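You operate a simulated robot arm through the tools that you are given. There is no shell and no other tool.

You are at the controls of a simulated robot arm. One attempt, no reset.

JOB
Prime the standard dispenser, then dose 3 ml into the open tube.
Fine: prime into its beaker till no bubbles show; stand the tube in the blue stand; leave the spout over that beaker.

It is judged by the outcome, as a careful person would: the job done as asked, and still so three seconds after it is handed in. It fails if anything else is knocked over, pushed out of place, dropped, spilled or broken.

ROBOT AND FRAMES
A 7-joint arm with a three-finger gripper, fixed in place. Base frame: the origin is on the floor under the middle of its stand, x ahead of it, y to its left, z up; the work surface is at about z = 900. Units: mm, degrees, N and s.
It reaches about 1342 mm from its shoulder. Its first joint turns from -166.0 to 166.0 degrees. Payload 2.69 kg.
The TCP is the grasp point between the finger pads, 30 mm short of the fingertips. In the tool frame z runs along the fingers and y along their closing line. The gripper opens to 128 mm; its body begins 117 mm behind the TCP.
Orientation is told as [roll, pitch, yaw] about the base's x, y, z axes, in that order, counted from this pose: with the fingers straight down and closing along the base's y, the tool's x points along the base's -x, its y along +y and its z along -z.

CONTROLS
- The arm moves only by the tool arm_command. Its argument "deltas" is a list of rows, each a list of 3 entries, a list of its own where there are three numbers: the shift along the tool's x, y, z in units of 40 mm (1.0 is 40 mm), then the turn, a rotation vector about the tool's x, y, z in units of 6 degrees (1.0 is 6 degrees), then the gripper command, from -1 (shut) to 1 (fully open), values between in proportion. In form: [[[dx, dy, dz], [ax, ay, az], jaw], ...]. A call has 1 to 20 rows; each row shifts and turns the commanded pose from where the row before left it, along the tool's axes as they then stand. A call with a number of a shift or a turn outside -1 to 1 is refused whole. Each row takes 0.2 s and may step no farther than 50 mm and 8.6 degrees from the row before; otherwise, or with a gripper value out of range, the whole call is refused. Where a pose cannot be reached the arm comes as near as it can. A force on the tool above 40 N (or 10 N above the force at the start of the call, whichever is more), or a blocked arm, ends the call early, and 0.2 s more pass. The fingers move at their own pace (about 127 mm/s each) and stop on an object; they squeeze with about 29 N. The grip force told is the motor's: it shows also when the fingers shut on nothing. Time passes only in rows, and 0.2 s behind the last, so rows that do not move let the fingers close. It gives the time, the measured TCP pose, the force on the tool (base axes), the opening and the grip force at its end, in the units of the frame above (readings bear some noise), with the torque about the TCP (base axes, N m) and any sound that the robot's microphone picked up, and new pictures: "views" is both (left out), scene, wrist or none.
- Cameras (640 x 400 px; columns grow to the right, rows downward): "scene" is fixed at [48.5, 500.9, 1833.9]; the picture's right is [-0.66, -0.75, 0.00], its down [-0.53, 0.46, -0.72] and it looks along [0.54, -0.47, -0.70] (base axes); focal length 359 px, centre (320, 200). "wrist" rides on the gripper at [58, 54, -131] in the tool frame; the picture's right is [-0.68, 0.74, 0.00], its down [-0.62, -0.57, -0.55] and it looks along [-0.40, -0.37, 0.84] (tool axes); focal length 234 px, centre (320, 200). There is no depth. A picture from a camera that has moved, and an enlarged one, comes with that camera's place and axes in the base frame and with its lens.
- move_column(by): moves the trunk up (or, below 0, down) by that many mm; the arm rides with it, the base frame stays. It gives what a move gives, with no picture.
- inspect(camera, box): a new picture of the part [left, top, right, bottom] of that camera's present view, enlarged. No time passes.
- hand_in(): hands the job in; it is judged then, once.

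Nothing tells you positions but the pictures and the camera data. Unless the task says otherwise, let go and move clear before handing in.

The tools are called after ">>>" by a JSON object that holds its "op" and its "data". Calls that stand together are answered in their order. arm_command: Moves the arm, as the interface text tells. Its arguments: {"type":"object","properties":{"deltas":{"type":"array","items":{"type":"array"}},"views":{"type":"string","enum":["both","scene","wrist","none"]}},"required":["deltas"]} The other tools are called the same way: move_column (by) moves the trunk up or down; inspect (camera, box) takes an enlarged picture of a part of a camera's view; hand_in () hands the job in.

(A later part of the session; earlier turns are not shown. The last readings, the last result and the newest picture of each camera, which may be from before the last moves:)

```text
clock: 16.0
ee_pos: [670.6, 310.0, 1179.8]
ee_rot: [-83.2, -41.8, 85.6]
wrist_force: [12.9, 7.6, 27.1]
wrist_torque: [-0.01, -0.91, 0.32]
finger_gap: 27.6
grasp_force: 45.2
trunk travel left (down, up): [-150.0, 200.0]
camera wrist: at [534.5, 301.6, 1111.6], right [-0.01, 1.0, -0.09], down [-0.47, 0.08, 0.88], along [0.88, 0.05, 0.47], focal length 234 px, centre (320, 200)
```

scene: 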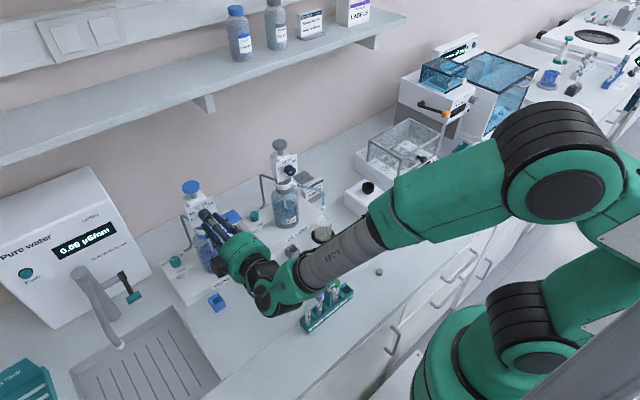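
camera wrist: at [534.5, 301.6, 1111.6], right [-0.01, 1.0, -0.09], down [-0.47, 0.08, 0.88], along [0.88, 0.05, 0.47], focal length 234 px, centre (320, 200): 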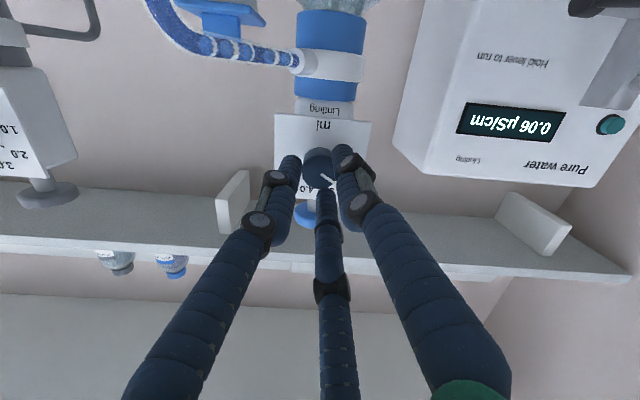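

The grip is on the knob with about 45 N, but the hand was drawn up around 6 mm to centre itself. I'll shift the command up to relieve the side load before turning.

>>> {"op": "arm_command", "data": {"deltas": [[[-0.05, -0.038, 0], [0, 0, 0], -1], [[-0.05, -0.038, 0], [0, 0, 0], -1], [[0, 0, 0], [0, 0, 0], -1]], "views": "wrist"}}

>>> {"op": "inspect", "data": {"camera": "wrist", "box": [265, 110, 375, 220]}}

>>> {"op": "inspect", "data": {"camera": "scene", "box": [180, 175, 240, 250]}}

```text
clock: 16.8
ee_pos: [671.4, 309.2, 1178.4]
ee_rot: [-82.6, -41.8, 85.1]
wrist_force: [17.0, 7.7, 13.2]
wrist_torque: [-0.01, -0.59, 0.24]
finger_gap: 27.5
grasp_force: 44.7
trunk travel left (down, up): [-150.0, 200.0]
camera wrist: at [534.0, 301.3, 1112.8], right [-0.01, 1.0, -0.1], down [-0.47, 0.08, 0.88], along [0.88, 0.05, 0.46], focal length 234 px, centre (320, 200)
```

wrist: 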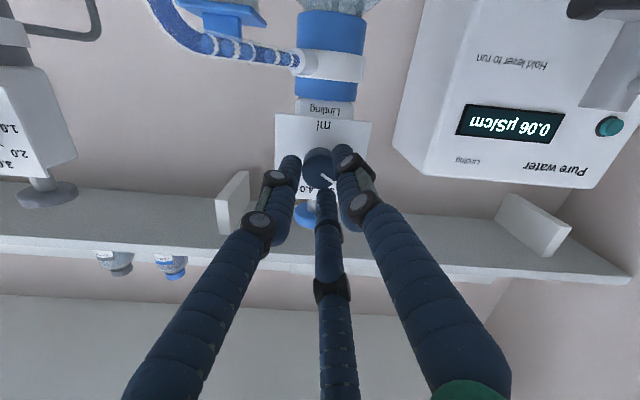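

```text
3.64 times, centred on (320, 165) of wrist
camera zoom: at [534.0, 301.3, 1112.8], right [-0.01, 1.0, -0.1], down [-0.47, 0.08, 0.88], along [0.88, 0.05, 0.46], focal length 852 px, centre (320, 327)
```

zoom: 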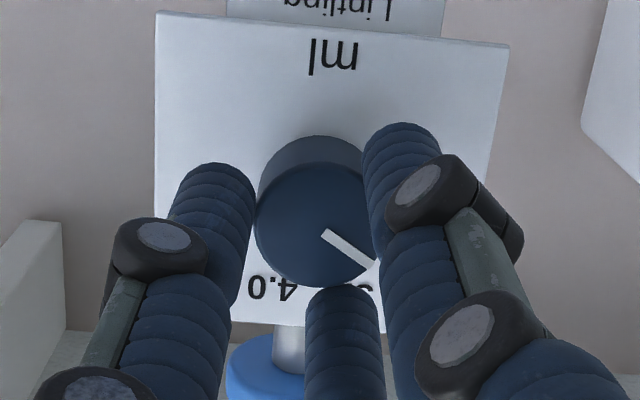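

```text
5.33 times, centred on (210, 212) of scene
camera zoom: at [48.5, 500.9, 1833.9], right [-0.66, -0.75, 0.0], down [-0.53, 0.46, -0.72], along [0.54, -0.47, -0.7], focal length 1914 px, centre (907, 133)
```

zoom: 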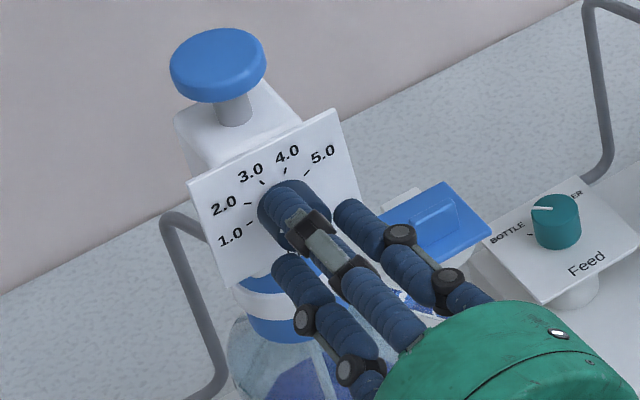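

The side load is lower now. I'll rotate the knob clockwise in small steps, about +20° first, and check the pointer.

>>> {"op": "arm_command", "data": {"deltas": [[[-0.04, -0.015, 0], [0, 0, 0], -1], [[0, 0, 0], [0, 0, 0.65], -1], [[0, 0, 0], [0, 0, 0.65], -1], [[0, 0, 0], [0, 0, 0.65], -1], [[0, 0, 0], [0, 0, 0.65], -1], [[0, 0, 0], [0, 0, 0.65], -1], [[0, 0, 0], [0, 0, 0], -1]], "views": "wrist"}}

>>> {"op": "inspect", "data": {"camera": "wrist", "box": [265, 110, 375, 220]}}

>>> {"op": "inspect", "data": {"camera": "scene", "box": [180, 175, 240, 250]}}

```text
clock: 18.4
ee_pos: [670.3, 311.1, 1180.1]
ee_rot: [-78.4, -61.1, 79.7]
wrist_force: [-6.7, -6.9, -16.7]
wrist_torque: [0.01, 0.49, -0.18]
finger_gap: 27.7
grasp_force: 44.9
trunk travel left (down, up): [-150.0, 200.0]
camera wrist: at [533.9, 328.4, 1115.2], right [0.02, 0.97, 0.24], down [-0.47, -0.2, 0.86], along [0.88, -0.13, 0.45], focal length 234 px, centre (320, 200)
```

wrist: 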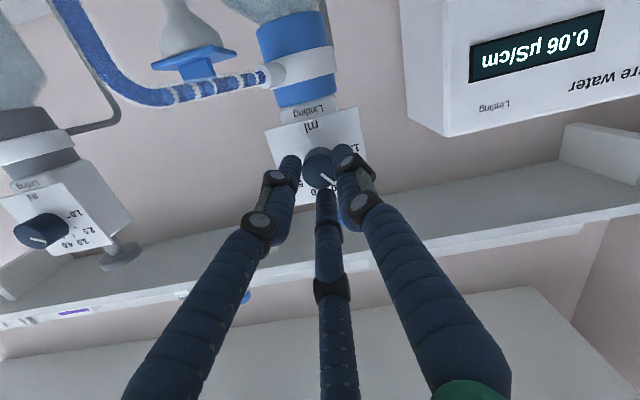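

```text
3.64 times, centred on (320, 165) of wrist
camera zoom: at [533.9, 328.4, 1115.2], right [0.02, 0.97, 0.24], down [-0.47, -0.2, 0.86], along [0.88, -0.13, 0.45], focal length 852 px, centre (320, 327)
```

zoom: 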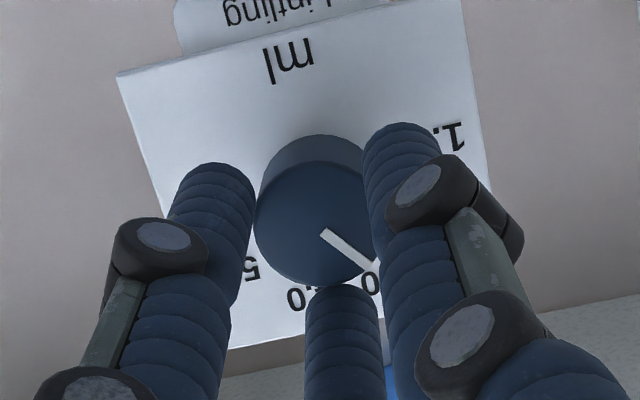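

```text
5.33 times, centred on (210, 212) of scene
camera zoom: at [48.5, 500.9, 1833.9], right [-0.66, -0.75, 0.0], down [-0.53, 0.46, -0.72], along [0.54, -0.47, -0.7], focal length 1914 px, centre (907, 133)
```

zoom: 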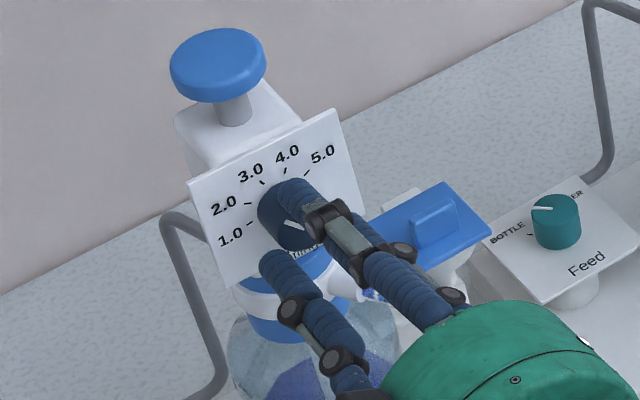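

The knob is turning with the hand. I'll relieve the load slightly and continue.

>>> {"op": "arm_command", "data": {"deltas": [[[0.037, 0, 0], [0, 0, 0], -1], [[0, 0, 0], [0, 0, 0.65], -1], [[0, 0, 0], [0, 0, 0.65], -1], [[0, 0, 0], [0, 0, 0.65], -1], [[0, 0, 0], [0, 0, 0.65], -1], [[0, 0, 0], [0, 0, 0.4], -1], [[0, 0, 0], [0, 0, 0], -1]], "views": "wrist"}}

>>> {"op": "inspect", "data": {"camera": "wrist", "box": [275, 110, 365, 210]}}

>>> {"op": "inspect", "data": {"camera": "scene", "box": [190, 190, 230, 235]}}

```text
clock: 20.0
ee_pos: [671.1, 310.4, 1178.3]
ee_rot: [-62.2, -78.0, 62.7]
wrist_force: [-9.1, -4.0, -23.2]
wrist_torque: [0.0, 0.59, -0.05]
finger_gap: 27.8
grasp_force: 45.2
trunk travel left (down, up): [-150.0, 200.0]
camera wrist: at [535.2, 351.1, 1124.6], right [0.05, 0.85, 0.53], down [-0.48, -0.44, 0.76], along [0.88, -0.29, 0.38], focal length 234 px, centre (320, 200)
```

wrist: 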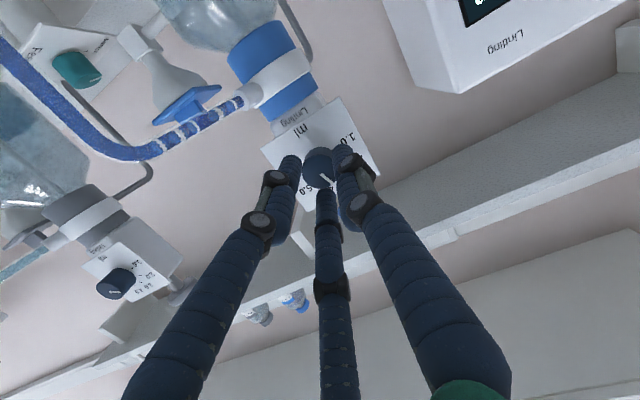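

```text
4.00 times, centred on (320, 160) of wrist
camera zoom: at [535.2, 351.1, 1124.6], right [0.05, 0.85, 0.53], down [-0.48, -0.44, 0.76], along [0.88, -0.29, 0.38], focal length 937 px, centre (320, 360)
```

zoom: 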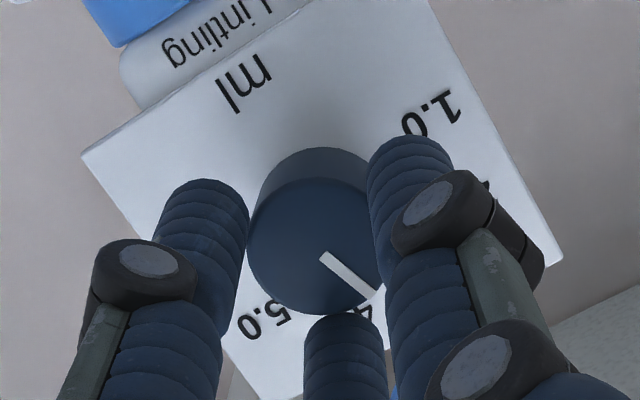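

```text
8.89 times, centred on (210, 212) of scene
camera zoom: at [48.5, 500.9, 1833.9], right [-0.66, -0.75, 0.0], down [-0.53, 0.46, -0.72], along [0.54, -0.47, -0.7], focal length 3189 px, centre (1298, 89)
```

zoom: 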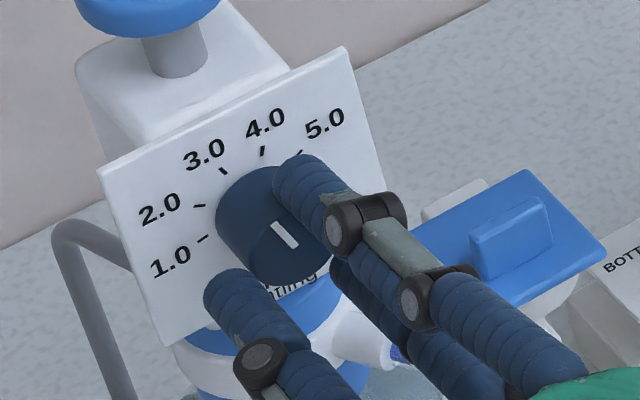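

>>> {"op": "inspect", "data": {"camera": "scene", "box": [198, 202, 214, 222]}}

>>> {"op": "inspect", "data": {"camera": "wrist", "box": [300, 140, 350, 195]}}

```text
16.00 times, centred on (206, 212) of scene
camera zoom: at [48.5, 500.9, 1833.9], right [-0.66, -0.75, 0.0], down [-0.53, 0.46, -0.72], along [0.54, -0.47, -0.7], focal length 5740 px, centre (2144, 8)
```

zoom: 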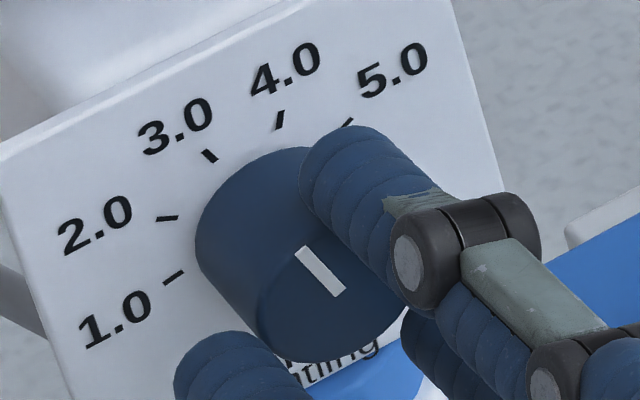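

```text
7.27 times, centred on (325, 168) of wrist
camera zoom: at [535.2, 351.1, 1124.6], right [0.05, 0.85, 0.53], down [-0.48, -0.44, 0.76], along [0.88, -0.29, 0.38], focal length 1703 px, centre (284, 436)
```

zoom: 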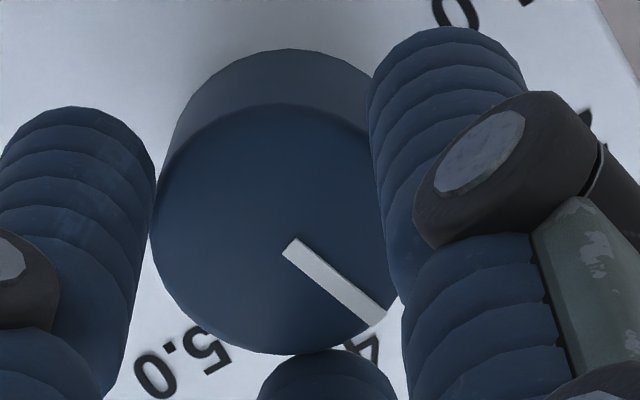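

>>> {"op": "inspect", "data": {"camera": "scene", "box": [194, 204, 206, 214]}}

>>> {"op": "inspect", "data": {"camera": "scene", "box": [198, 206, 212, 222]}}

```text
16.00 times, centred on (200, 209) of scene
camera zoom: at [48.5, 500.9, 1833.9], right [-0.66, -0.75, 0.0], down [-0.53, 0.46, -0.72], along [0.54, -0.47, -0.7], focal length 5740 px, centre (2240, 56)
```

zoom: 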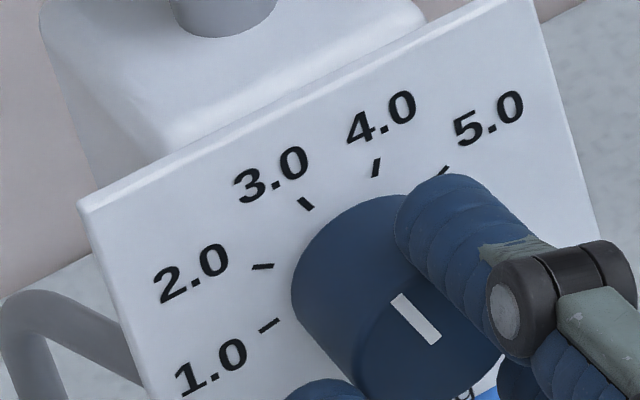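

```text
16.00 times, centred on (205, 214) of scene
camera zoom: at [48.5, 500.9, 1833.9], right [-0.66, -0.75, 0.0], down [-0.53, 0.46, -0.72], along [0.54, -0.47, -0.7], focal length 5740 px, centre (2160, -24)
```

zoom: 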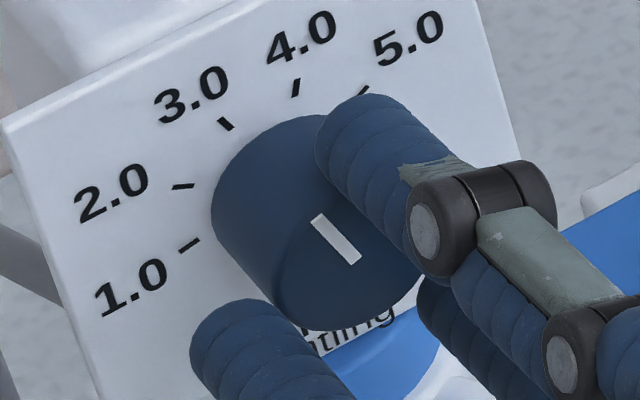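

The pointer now reads slightly past 3.0, because the grip itself twisted the knob a few degrees. I'll turn back about 5° and check.

>>> {"op": "arm_command", "data": {"deltas": [[[0.04, 0.009, 0], [0, 0, 0], -1], [[0, 0, 0], [0, 0, -0.4], -1], [[0, 0, 0], [0, 0, -0.4], -1], [[0, 0, 0], [0, 0, 0], -1]], "views": "none"}}

>>> {"op": "inspect", "data": {"camera": "scene", "box": [194, 204, 206, 214]}}

>>> {"op": "inspect", "data": {"camera": "wrist", "box": [300, 140, 350, 195]}}

```text
clock: 21.0
ee_pos: [672.2, 310.1, 1178.9]
ee_rot: [-70.3, -73.8, 71.1]
wrist_force: [-4.6, -7.5, -12.9]
wrist_torque: [-0.01, 0.35, -0.19]
finger_gap: 27.4
grasp_force: 45.0
trunk travel left (down, up): [-150.0, 200.0]
```

```text
16.00 times, centred on (200, 209) of scene
camera zoom: at [48.5, 500.9, 1833.9], right [-0.66, -0.75, 0.0], down [-0.53, 0.46, -0.72], along [0.54, -0.47, -0.7], focal length 5740 px, centre (2240, 56)
```

zoom: 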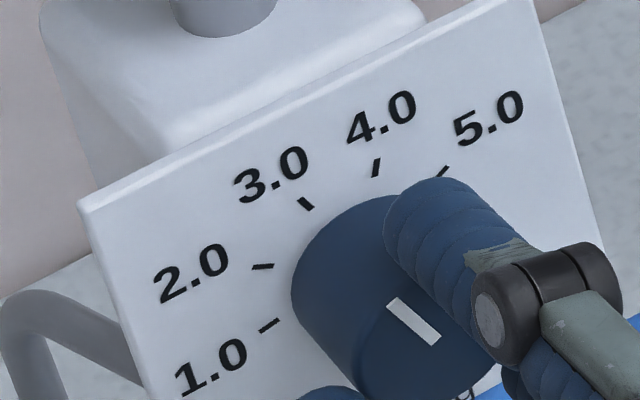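

```text
7.27 times, centred on (325, 168) of wrist
camera zoom: at [535.0, 345.4, 1121.0], right [0.04, 0.89, 0.46], down [-0.48, -0.38, 0.79], along [0.88, -0.25, 0.41], focal length 1703 px, centre (284, 436)
```

zoom: 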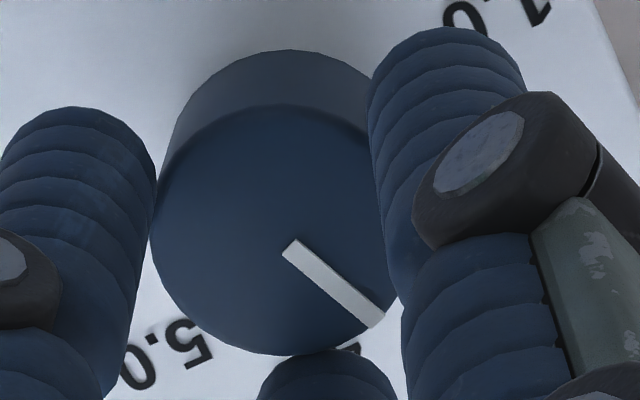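

The pointer direction now matches the 3.0 tick. I'll release, back straight out and view it frontally.

>>> {"op": "arm_command", "data": {"deltas": [[[0, 0, 0], [0, 0, 0], -0.4], [[0, 0, 0], [0, 0, 0], -0.15], [[0, 0, 0], [0, 0, 0], -0.15], [[0, 0, -0.4], [0, 0, 0], -0.15], [[0, 0, -0.8], [0, 0, 0], -0.15], [[0, 0, -0.8], [0, 0, 0], -0.15], [[0, 0, -0.8], [0, 0, 0], -0.15]], "views": "wrist"}}

>>> {"op": "inspect", "data": {"camera": "wrist", "box": [280, 75, 365, 175]}}

>>> {"op": "inspect", "data": {"camera": "scene", "box": [196, 204, 214, 222]}}

```text
clock: 22.6
ee_pos: [558.6, 309.5, 1188.8]
ee_rot: [-70.4, -73.9, 71.1]
wrist_force: [0.2, 0.2, -0.3]
wrist_torque: [-0.02, -0.01, 0.01]
finger_gap: 54.4
grasp_force: 0.2
trunk travel left (down, up): [-150.0, 200.0]
camera wrist: at [423.0, 345.0, 1131.6], right [0.04, 0.89, 0.46], down [-0.48, -0.38, 0.79], along [0.88, -0.25, 0.41], focal length 234 px, centre (320, 200)
```

wrist: 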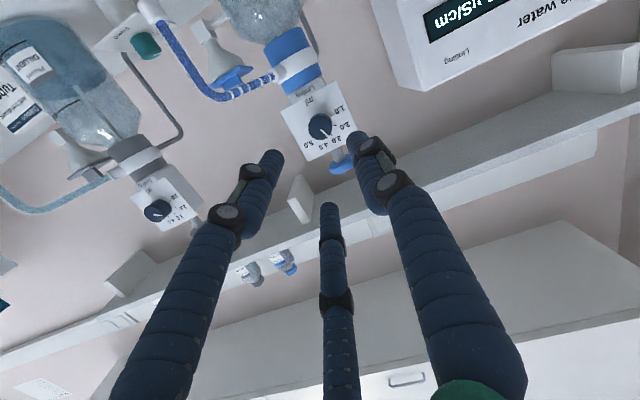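

```text
4.00 times, centred on (322, 125) of wrist
camera zoom: at [423.0, 345.0, 1131.6], right [0.04, 0.89, 0.46], down [-0.48, -0.38, 0.79], along [0.88, -0.25, 0.41], focal length 937 px, centre (310, 500)
```

zoom: 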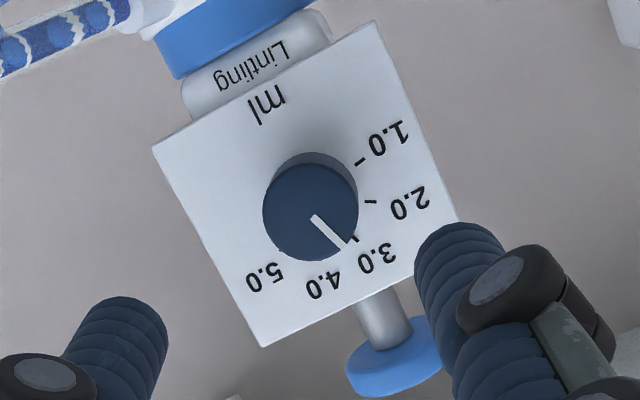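

```text
16.00 times, centred on (205, 213) of scene
camera zoom: at [48.5, 500.9, 1833.9], right [-0.66, -0.75, 0.0], down [-0.53, 0.46, -0.72], along [0.54, -0.47, -0.7], focal length 5740 px, centre (2160, -8)
```

zoom: 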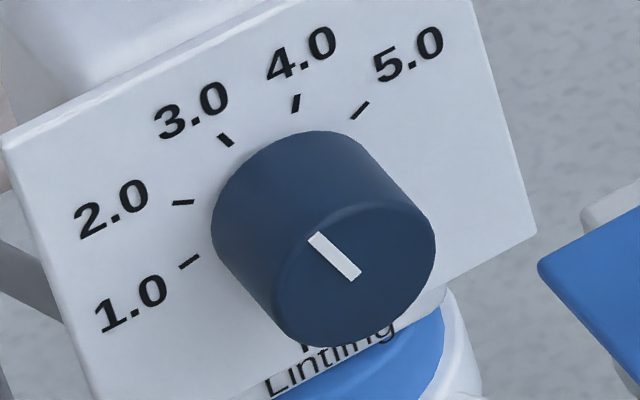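

>>> {"op": "inspect", "data": {"camera": "wrist", "box": [305, 105, 345, 150]}}

>>> {"op": "inspect", "data": {"camera": "wrist", "box": [150, 0, 360, 180]}}

```text
8.89 times, centred on (325, 128) of wrist
camera zoom: at [423.0, 345.0, 1131.6], right [0.04, 0.89, 0.46], down [-0.48, -0.38, 0.79], along [0.88, -0.25, 0.41], focal length 2082 px, centre (276, 844)
```

zoom: 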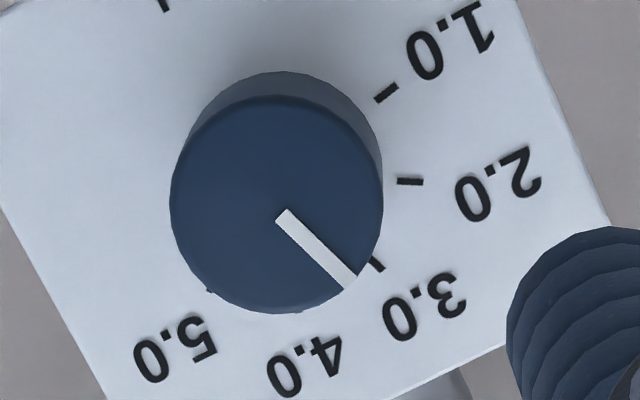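

```text
2.22 times, centred on (255, 90) of wrist
camera zoom: at [423.0, 345.0, 1131.6], right [0.04, 0.89, 0.46], down [-0.48, -0.38, 0.79], along [0.88, -0.25, 0.41], focal length 520 px, centre (464, 444)
```

zoom: 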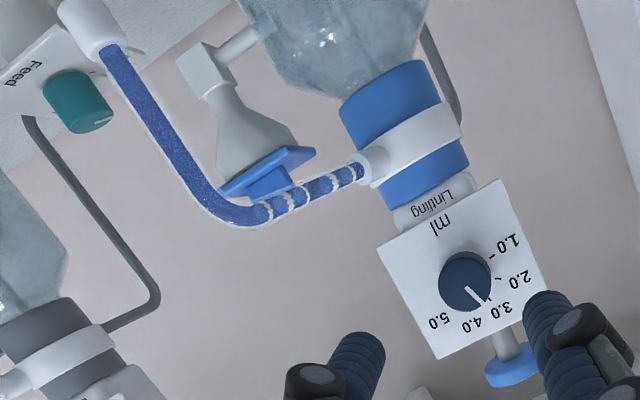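

The dial now reads 3.0, with the pointer on the 3.0 tick. Next is priming: I'll level the roll, rise, close the fingers and tilt to about −30° so I can press the plunger while staying clear of the shelf.

>>> {"op": "arm_command", "data": {"deltas": [[[0, 0, 0], [0, 0, 0.85], -0.15], [[0, 0, 0], [0, 0, 0.85], -0.15], [[0, 0, 0], [0, 0, 0.85], -0.15], [[-0.87, 0, -0.2], [0, 0, 0], -0.6], [[-0.87, 0, -0.2], [0, 0, 0], -1], [[-0.87, 0, -0.2], [0, 0, 0], -1], [[-0.87, 0, -0.2], [0, 0, 0], -1], [[-0.87, 0, -0.2], [0, 0, 0], -1], [[-0.87, 0, -0.2], [0, 0, 0], -1], [[0, 0, 0], [0, 0.91, 0], -1], [[0, 0, 0], [0, 0.91, 0], -1], [[0, 0, 0], [0, 0.91, 0], -1], [[0, 0, 0], [0, 0.91, 0], -1], [[0, 0, 0], [0, 0.91, 0], -1], [[0, 0, 0], [0, 0.91, 0], -1], [[0, 0, 0], [0, 0.91, 0], -1], [[0, 0, 0], [0, 0.91, 0], -1], [[0, 0, 0], [0, 0.91, 0], -1], [[0, 0, 0], [0, 0.91, 0], -1]]}}

```text
clock: 26.6
ee_pos: [532.0, 310.6, 1401.3]
ee_rot: [0.0, -29.8, 0.1]
wrist_force: [-0.8, -0.2, 0.3]
wrist_torque: [-0.01, -0.01, -0.01]
finger_gap: 2.4
grasp_force: 29.3
trunk travel left (down, up): [-150.0, 200.0]
camera wrist: at [415.6, 362.8, 1485.6], right [0.59, 0.74, 0.34], down [0.26, -0.56, 0.78], along [0.77, -0.37, -0.52], focal length 234 px, centre (320, 200)
```

scene: 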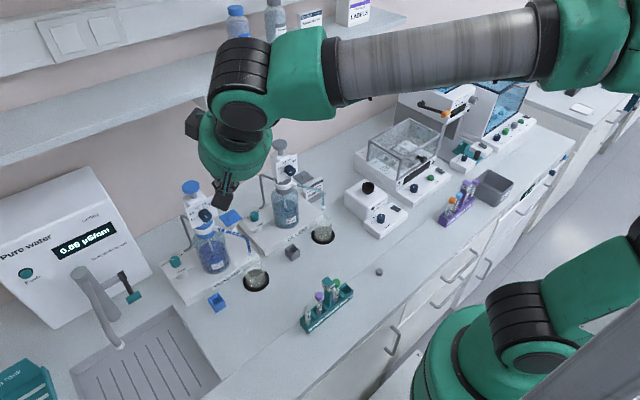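
wrist: 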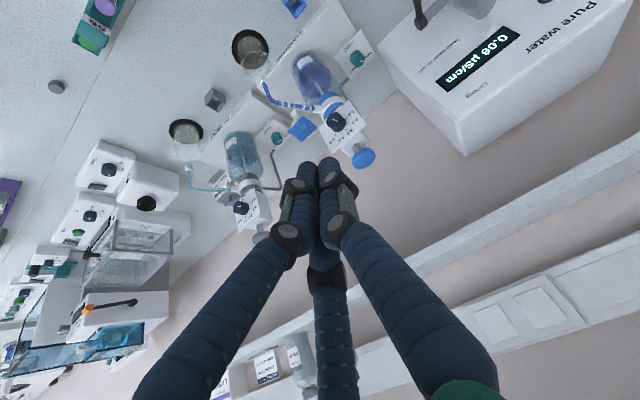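

>>> {"op": "inspect", "data": {"camera": "wrist", "box": [315, 100, 395, 180]}}

>>> {"op": "inspect", "data": {"camera": "scene", "box": [175, 170, 215, 210]}}

```text
5.00 times, centred on (355, 140) of wrist
camera zoom: at [415.6, 362.8, 1485.6], right [0.59, 0.74, 0.34], down [0.26, -0.56, 0.78], along [0.77, -0.37, -0.52], focal length 1171 px, centre (145, 500)
```

zoom: 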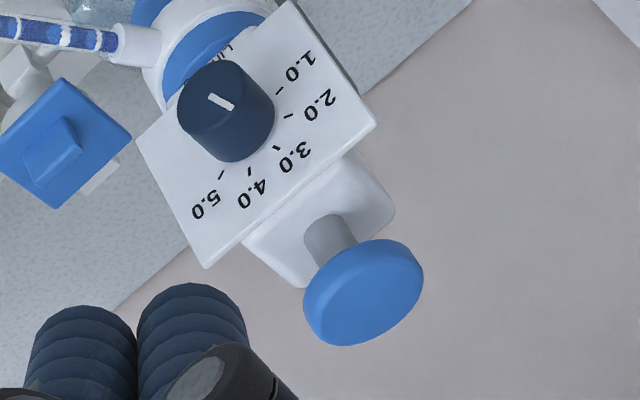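

```text
10.00 times, centred on (195, 190) of scene
camera zoom: at [48.5, 500.9, 1833.9], right [-0.66, -0.75, 0.0], down [-0.53, 0.46, -0.72], along [0.54, -0.47, -0.7], focal length 3588 px, centre (1570, 300)
```

zoom: 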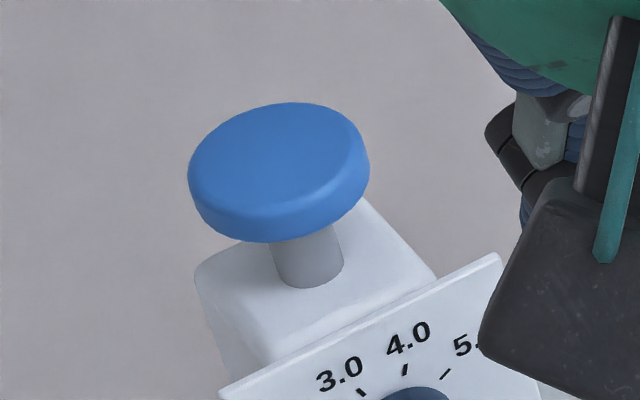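

The plunger disc is about 45 mm across at roughly (750, 310, 1247), with about 35 mm of shaft visible. I'll move the closed fingertips to just above its centre.

>>> {"op": "arm_command", "data": {"deltas": [[[-0.497, 0, 0.83], [0, 0, 0], -1], [[-0.497, 0, 0.83], [0, 0, 0], -1], [[-0.497, 0, 0.83], [0, 0, 0], -1], [[-0.497, 0, 0.83], [0, 0, 0], -1], [[-0.497, 0, 0.83], [0, 0, 0], -1], [[-0.497, 0, 0.83], [0, 0, 0], -1], [[0, 0, 0], [0, 0, 0], -1]]}}

>>> {"op": "inspect", "data": {"camera": "wrist", "box": [260, 110, 380, 230]}}

>>> {"op": "inspect", "data": {"camera": "scene", "box": [160, 120, 260, 220]}}

```text
clock: 28.2
ee_pos: [736.0, 310.8, 1285.8]
ee_rot: [0.0, -30.0, 0.1]
wrist_force: [0.1, -0.5, -0.5]
wrist_torque: [-0.05, 0.02, -0.01]
finger_gap: 2.1
grasp_force: 29.0
trunk travel left (down, up): [-150.0, 200.0]
camera wrist: at [620.3, 362.7, 1371.6], right [0.59, 0.74, 0.34], down [0.26, -0.57, 0.78], along [0.77, -0.37, -0.52], focal length 234 px, centre (320, 200)
```

scene: 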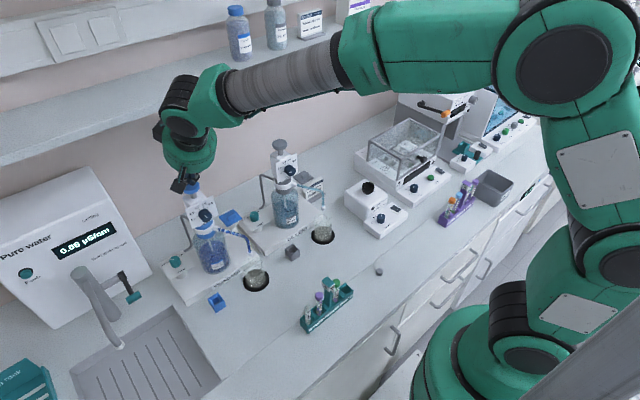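
wrist: 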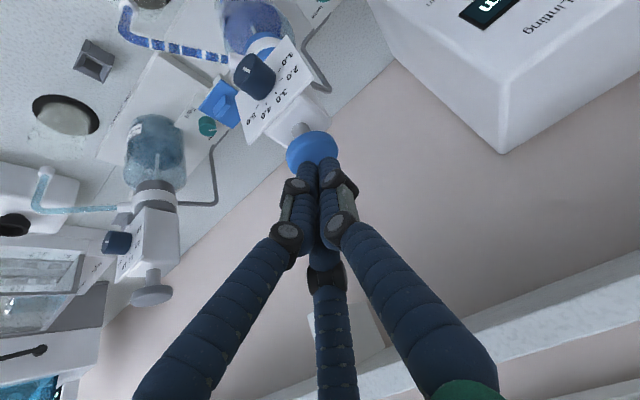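

```text
3.33 times, centred on (320, 170) of wrist
camera zoom: at [620.3, 362.7, 1371.6], right [0.59, 0.74, 0.34], down [0.26, -0.57, 0.78], along [0.77, -0.37, -0.52], focal length 781 px, centre (320, 300)
```

zoom: 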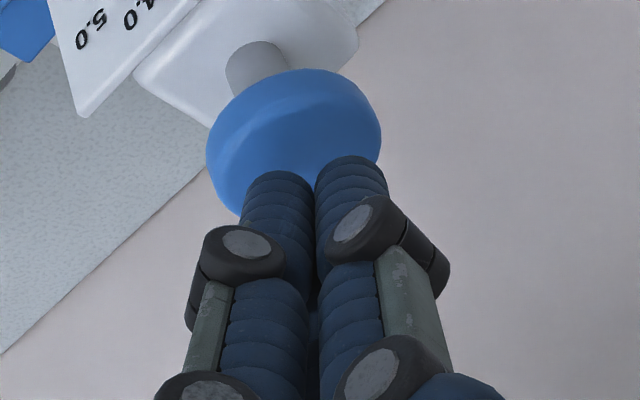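

```text
4.00 times, centred on (210, 170) of scene
camera zoom: at [48.5, 500.9, 1833.9], right [-0.66, -0.75, 0.0], down [-0.53, 0.46, -0.72], along [0.54, -0.47, -0.7], focal length 1435 px, centre (760, 320)
```

zoom: 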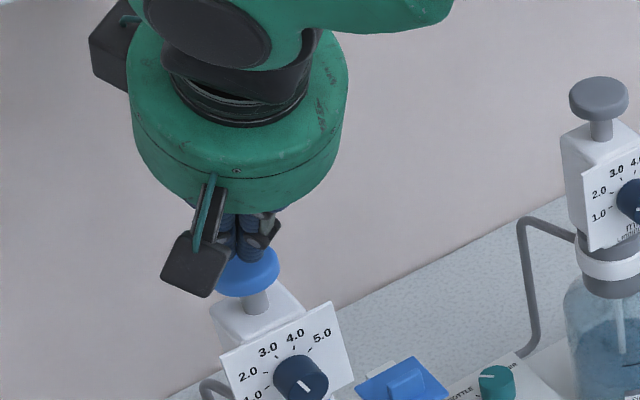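

The tips are just above the disc. I'll centre them and descend in small steps to feel for contact.

>>> {"op": "arm_command", "data": {"deltas": [[[0.087, 0.05, -0.05], [0, 0, 0], -1], [[0.05, 0, 0.0866], [0, 0, 0], -1], [[0.05, 0, 0.0866], [0, 0, 0], -1], [[0.05, 0, 0.0866], [0, 0, 0], -1], [[0.05, 0, 0.0866], [0, 0, 0], -1], [[0, 0, 0], [0, 0, 0], -1]]}}

>>> {"op": "inspect", "data": {"camera": "scene", "box": [170, 150, 270, 280]}}

```text
clock: 29.6
ee_pos: [730.3, 313.1, 1272.0]
ee_rot: [0.0, -30.0, 0.1]
wrist_force: [-0.1, 0.1, 2.5]
wrist_torque: [-0.03, -0.04, -0.05]
finger_gap: 2.2
grasp_force: 28.8
trunk travel left (down, up): [-150.0, 200.0]
camera wrist: at [614.7, 364.9, 1356.4], right [0.59, 0.74, 0.34], down [0.26, -0.57, 0.78], along [0.77, -0.37, -0.52], focal length 234 px, centre (320, 200)
```

scene: 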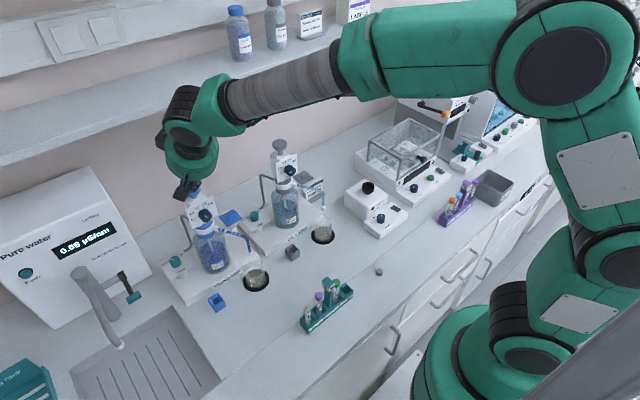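
wrist: 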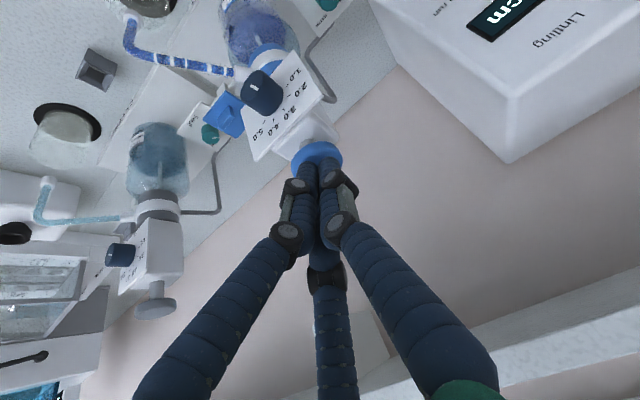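

```text
3.08 times, centred on (220, 215) of scene
camera zoom: at [48.5, 500.9, 1833.9], right [-0.66, -0.75, 0.0], down [-0.53, 0.46, -0.72], along [0.54, -0.47, -0.7], focal length 1104 px, centre (628, 154)
```

zoom: 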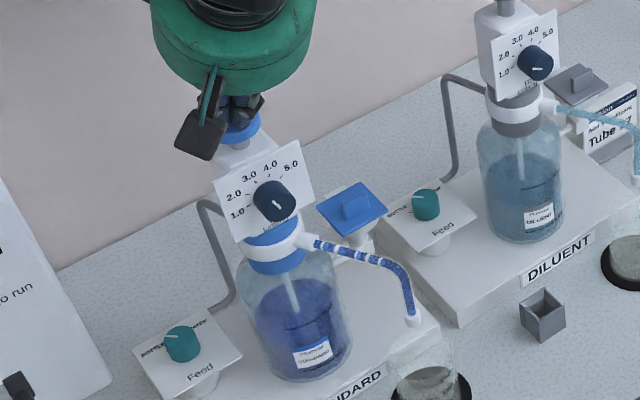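

Light contact is felt at 2.5 N. I'll press down another 20 mm in steps, watching the force.

>>> {"op": "arm_command", "data": {"deltas": [[[0.05, 0, 0.0866], [0, 0, 0], -1], [[0.05, 0, 0.0866], [0, 0, 0], -1], [[0.05, 0, 0.0866], [0, 0, 0], -1], [[0, 0, 0], [0, 0, 0], -1]], "views": "none"}}

>>> {"op": "inspect", "data": {"camera": "scene", "box": [170, 150, 270, 280]}}

>>> {"op": "inspect", "data": {"camera": "wrist", "box": [260, 60, 380, 200]}}

```text
clock: 30.6
ee_pos: [730.0, 311.8, 1264.0]
ee_rot: [0.2, -30.3, -0.1]
wrist_force: [-1.1, -0.9, 27.0]
wrist_torque: [-0.12, 0.03, 0.02]
finger_gap: 2.0
grasp_force: 29.0
trunk travel left (down, up): [-150.0, 200.0]
```

```text
3.08 times, centred on (220, 215) of scene
camera zoom: at [48.5, 500.9, 1833.9], right [-0.66, -0.75, 0.0], down [-0.53, 0.46, -0.72], along [0.54, -0.47, -0.7], focal length 1104 px, centre (628, 154)
```

zoom: 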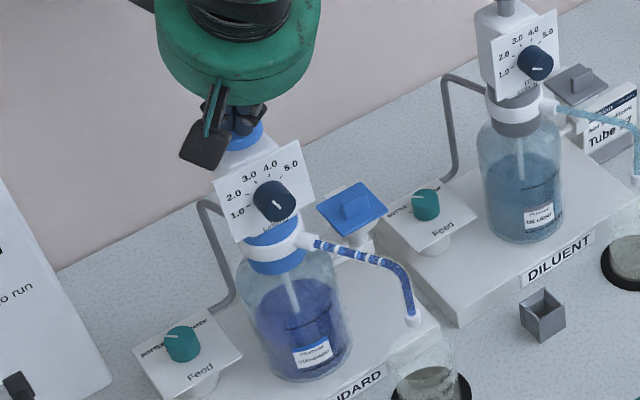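

```text
2.86 times, centred on (320, 130) of wrist
camera zoom: at [614.2, 364.6, 1347.9], right [0.58, 0.74, 0.34], down [0.26, -0.57, 0.78], along [0.77, -0.37, -0.52], focal length 669 px, centre (320, 400)
```

zoom: 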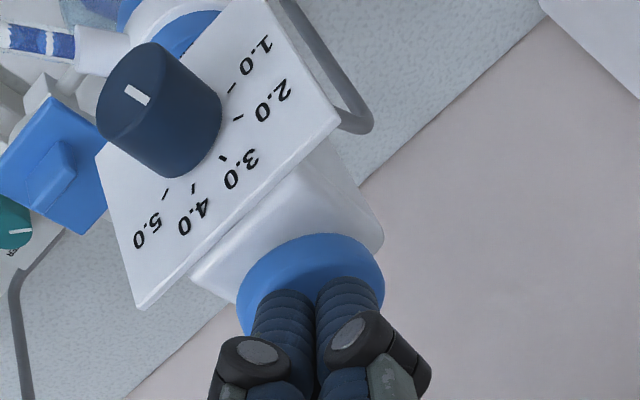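

>>> {"op": "inspect", "data": {"camera": "scene", "box": [180, 165, 225, 215]}}

>>> {"op": "inspect", "data": {"camera": "scene", "box": [210, 215, 270, 295]}}

```text
8.00 times, centred on (202, 190) of scene
camera zoom: at [48.5, 500.9, 1833.9], right [-0.66, -0.75, 0.0], down [-0.53, 0.46, -0.72], along [0.54, -0.47, -0.7], focal length 2870 px, centre (1260, 280)
```

zoom: 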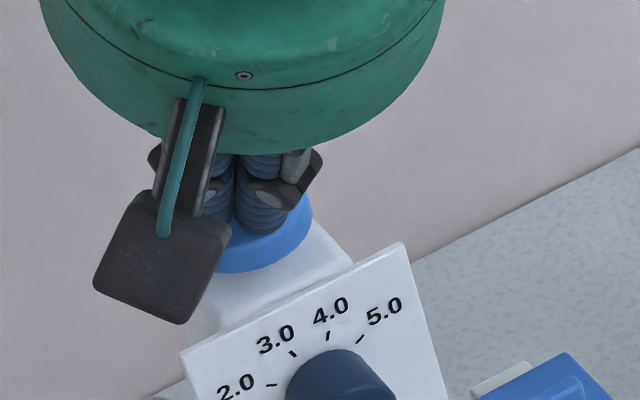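

```text
5.00 times, centred on (240, 255) of scene
camera zoom: at [48.5, 500.9, 1833.9], right [-0.66, -0.75, 0.0], down [-0.53, 0.46, -0.72], along [0.54, -0.47, -0.7], focal length 1794 px, centre (720, -75)
```

zoom: 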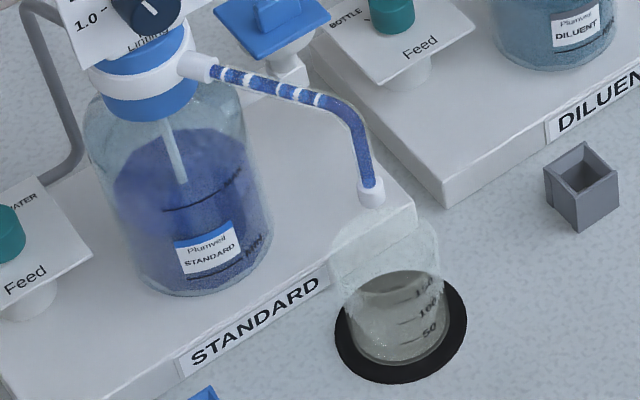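

The plunger moved down about 20 mm and appears to be at its stop (27 N). I'll nudge slightly to confirm the stop, then lift off to see whether it springs back.

>>> {"op": "arm_command", "data": {"deltas": [[[0.019, 0, 0.0325], [0, 0, 0], -1], [[0, 0, 0], [0, 0, 0], -1]], "views": "none"}}

>>> {"op": "arm_command", "data": {"deltas": [[[-0.1, 0, -0.173], [0, 0, 0], -1], [[-0.1, 0, -0.173], [0, 0, 0], -1], [[-0.1, 0, -0.173], [0, 0, 0], -1], [[-0.1, 0, -0.173], [0, 0, 0], -1], [[-0.1, 0, -0.173], [0, 0, 0], -1], [[0, 0, 0], [0, 0, 0], -1], [[0, 0, 0], [0, 0, 0], -1], [[0, 0, 0], [0, 0, 0], -1]]}}

>>> {"op": "inspect", "data": {"camera": "scene", "box": [180, 165, 225, 215]}}

>>> {"op": "inspect", "data": {"camera": "scene", "box": [210, 215, 270, 295]}}

```text
clock: 31.4
ee_pos: [731.5, 313.3, 1265.2]
ee_rot: [0.3, -30.4, 0.0]
wrist_force: [-0.6, 0.6, 13.6]
wrist_torque: [-0.03, -0.02, -0.01]
finger_gap: 1.9
grasp_force: 29.1
trunk travel left (down, up): [-150.0, 200.0]
stopped in row 2: the force on the tool passed its limit at 41 N (the readings are from after the stop); the commanded pose is now the measured one
```

```text
clock: 33.2
ee_pos: [731.1, 312.5, 1301.4]
ee_rot: [0.2, -30.4, 0.0]
wrist_force: [-0.1, 0.4, -0.5]
wrist_torque: [0.04, -0.01, 0.04]
finger_gap: 2.1
grasp_force: 28.5
trunk travel left (down, up): [-150.0, 200.0]
camera wrist: at [615.2, 364.9, 1386.0], right [0.58, 0.74, 0.34], down [0.26, -0.57, 0.78], along [0.77, -0.37, -0.52], focal length 234 px, centre (320, 200)
```

scene: 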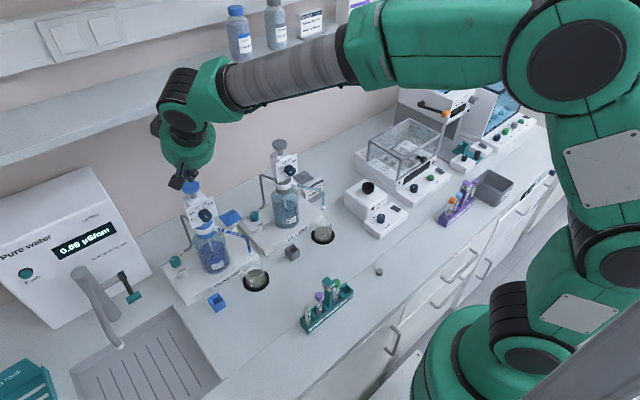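
wrist: 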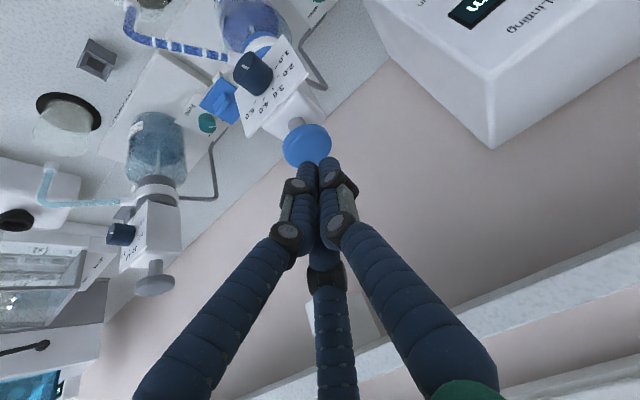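

```text
8.00 times, centred on (202, 190) of scene
camera zoom: at [48.5, 500.9, 1833.9], right [-0.66, -0.75, 0.0], down [-0.53, 0.46, -0.72], along [0.54, -0.47, -0.7], focal length 2870 px, centre (1260, 280)
```

zoom: 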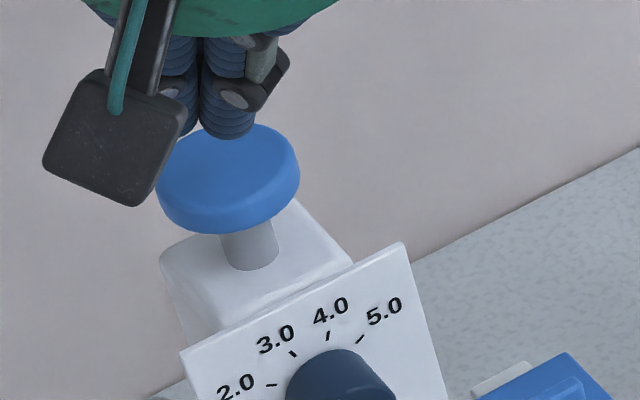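

```text
5.00 times, centred on (240, 255) of scene
camera zoom: at [48.5, 500.9, 1833.9], right [-0.66, -0.75, 0.0], down [-0.53, 0.46, -0.72], along [0.54, -0.47, -0.7], focal length 1794 px, centre (720, -75)
```

zoom: 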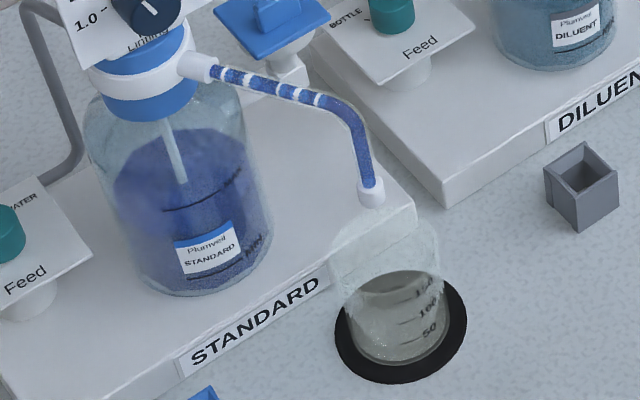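

The plunger springs back. I'll compare the bubbles and the beaker contents with before.

>>> {"op": "inspect", "data": {"camera": "scene", "box": [215, 215, 265, 260]}}

>>> {"op": "inspect", "data": {"camera": "scene", "box": [240, 250, 280, 295]}}

>>> {"op": "inspect", "data": {"camera": "wrist", "box": [100, 0, 260, 80]}}

```text
8.89 times, centred on (240, 238) of scene
camera zoom: at [48.5, 500.9, 1833.9], right [-0.66, -0.75, 0.0], down [-0.53, 0.46, -0.72], along [0.54, -0.47, -0.7], focal length 3189 px, centre (1031, -133)
```

zoom: 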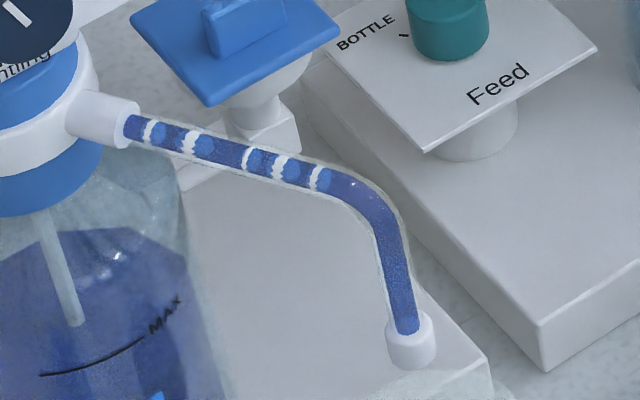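

```text
8.89 times, centred on (260, 272) of scene
camera zoom: at [48.5, 500.9, 1833.9], right [-0.66, -0.75, 0.0], down [-0.53, 0.46, -0.72], along [0.54, -0.47, -0.7], focal length 3189 px, centre (853, -444)
```

zoom: 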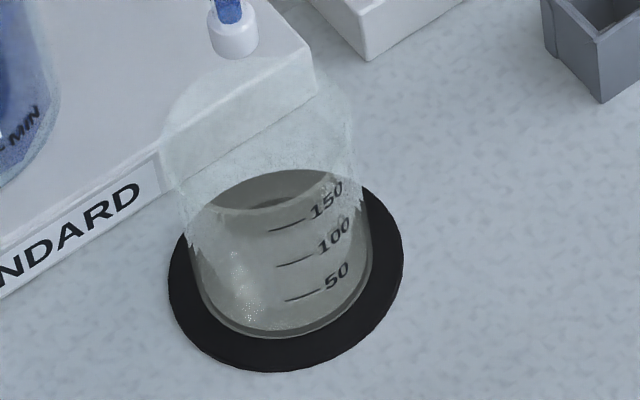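

```text
4.00 times, centred on (180, 40) of wrist
camera zoom: at [615.2, 364.9, 1386.0], right [0.58, 0.74, 0.34], down [0.26, -0.57, 0.78], along [0.77, -0.37, -0.52], focal length 937 px, centre (880, 840)
```

zoom: 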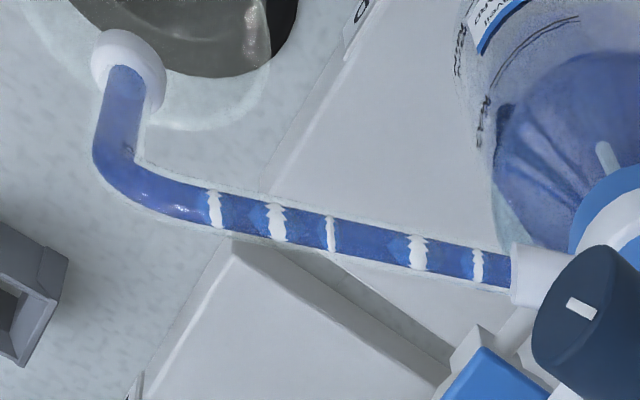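

>>> {"op": "inspect", "data": {"camera": "wrist", "box": [110, 0, 200, 30]}}

>>> {"op": "inspect", "data": {"camera": "scene", "box": [300, 205, 345, 255]}}

>>> {"op": "inspect", "data": {"camera": "scene", "box": [190, 215, 240, 280]}}

```text
7.11 times, centred on (155, 15) of wrist
camera zoom: at [615.2, 364.9, 1386.0], right [0.58, 0.74, 0.34], down [0.26, -0.57, 0.78], along [0.77, -0.37, -0.52], focal length 1665 px, centre (1493, 1516)
```

zoom: 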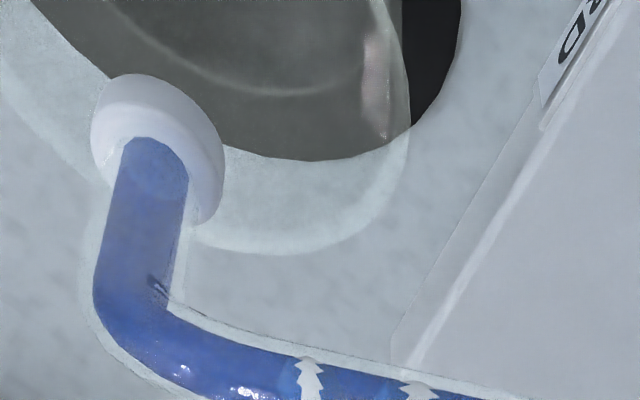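

```text
8.00 times, centred on (322, 230) of scene
camera zoom: at [48.5, 500.9, 1833.9], right [-0.66, -0.75, 0.0], down [-0.53, 0.46, -0.72], along [0.54, -0.47, -0.7], focal length 2870 px, centre (300, -40)
```

zoom: 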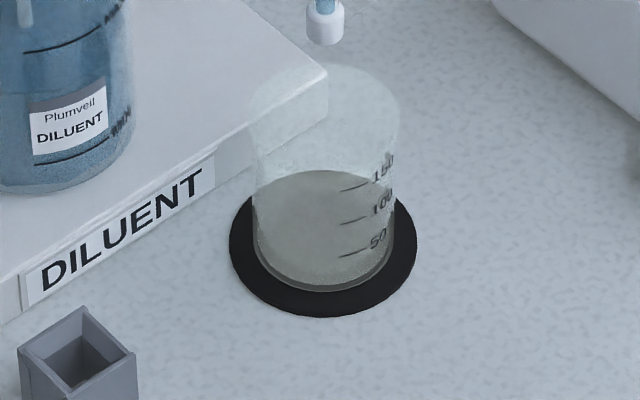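

```text
6.15 times, centred on (215, 248) of scene
camera zoom: at [48.5, 500.9, 1833.9], right [-0.66, -0.75, 0.0], down [-0.53, 0.46, -0.72], along [0.54, -0.47, -0.7], focal length 2208 px, centre (966, -92)
```

zoom: 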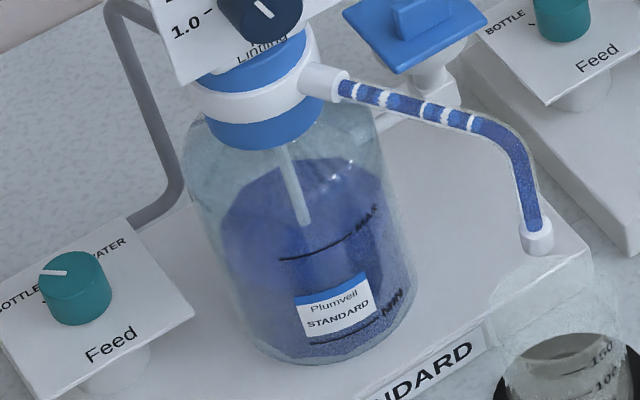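

The plunger springs back but the bubbles look unchanged after the first stroke. I'll do another full stroke and watch the spout during and after it.

>>> {"op": "arm_command", "data": {"deltas": [[[0.1, 0, 0.173], [0, 0, 0], -1], [[0.1, 0, 0.173], [0, 0, 0], -1], [[0.1, 0, 0.173], [0, 0, 0], -1], [[0.1, 0, 0.173], [0, 0, 0], -1], [[0.05, 0, 0.0866], [0, 0, 0], -1], [[0.05, 0, 0.0866], [0, 0, 0], -1], [[0, 0, 0], [0, 0, 0], -1]], "views": "none"}}

>>> {"op": "inspect", "data": {"camera": "scene", "box": [210, 215, 270, 295]}}

>>> {"op": "inspect", "data": {"camera": "scene", "box": [180, 165, 225, 215]}}

```text
clock: 34.8
ee_pos: [730.0, 312.5, 1264.9]
ee_rot: [0.2, -30.5, 0.0]
wrist_force: [-0.6, 0.6, 18.2]
wrist_torque: [-0.08, 0.05, 0.03]
finger_gap: 2.1
grasp_force: 28.9
trunk travel left (down, up): [-150.0, 200.0]
```

```text
5.00 times, centred on (240, 255) of scene
camera zoom: at [48.5, 500.9, 1833.9], right [-0.66, -0.75, 0.0], down [-0.53, 0.46, -0.72], along [0.54, -0.47, -0.7], focal length 1794 px, centre (720, -75)
```

zoom: 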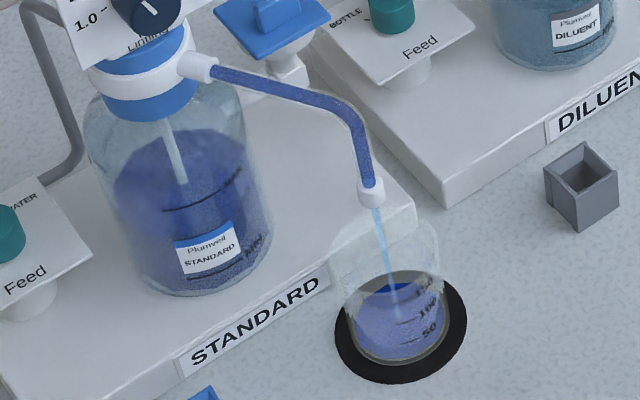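

```text
8.00 times, centred on (202, 190) of scene
camera zoom: at [48.5, 500.9, 1833.9], right [-0.66, -0.75, 0.0], down [-0.53, 0.46, -0.72], along [0.54, -0.47, -0.7], focal length 2870 px, centre (1260, 280)
```

zoom: 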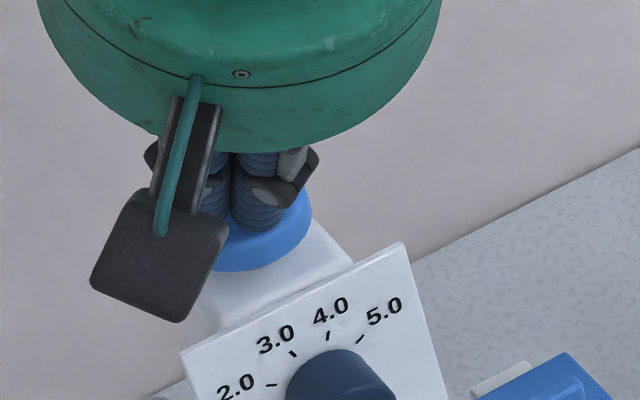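

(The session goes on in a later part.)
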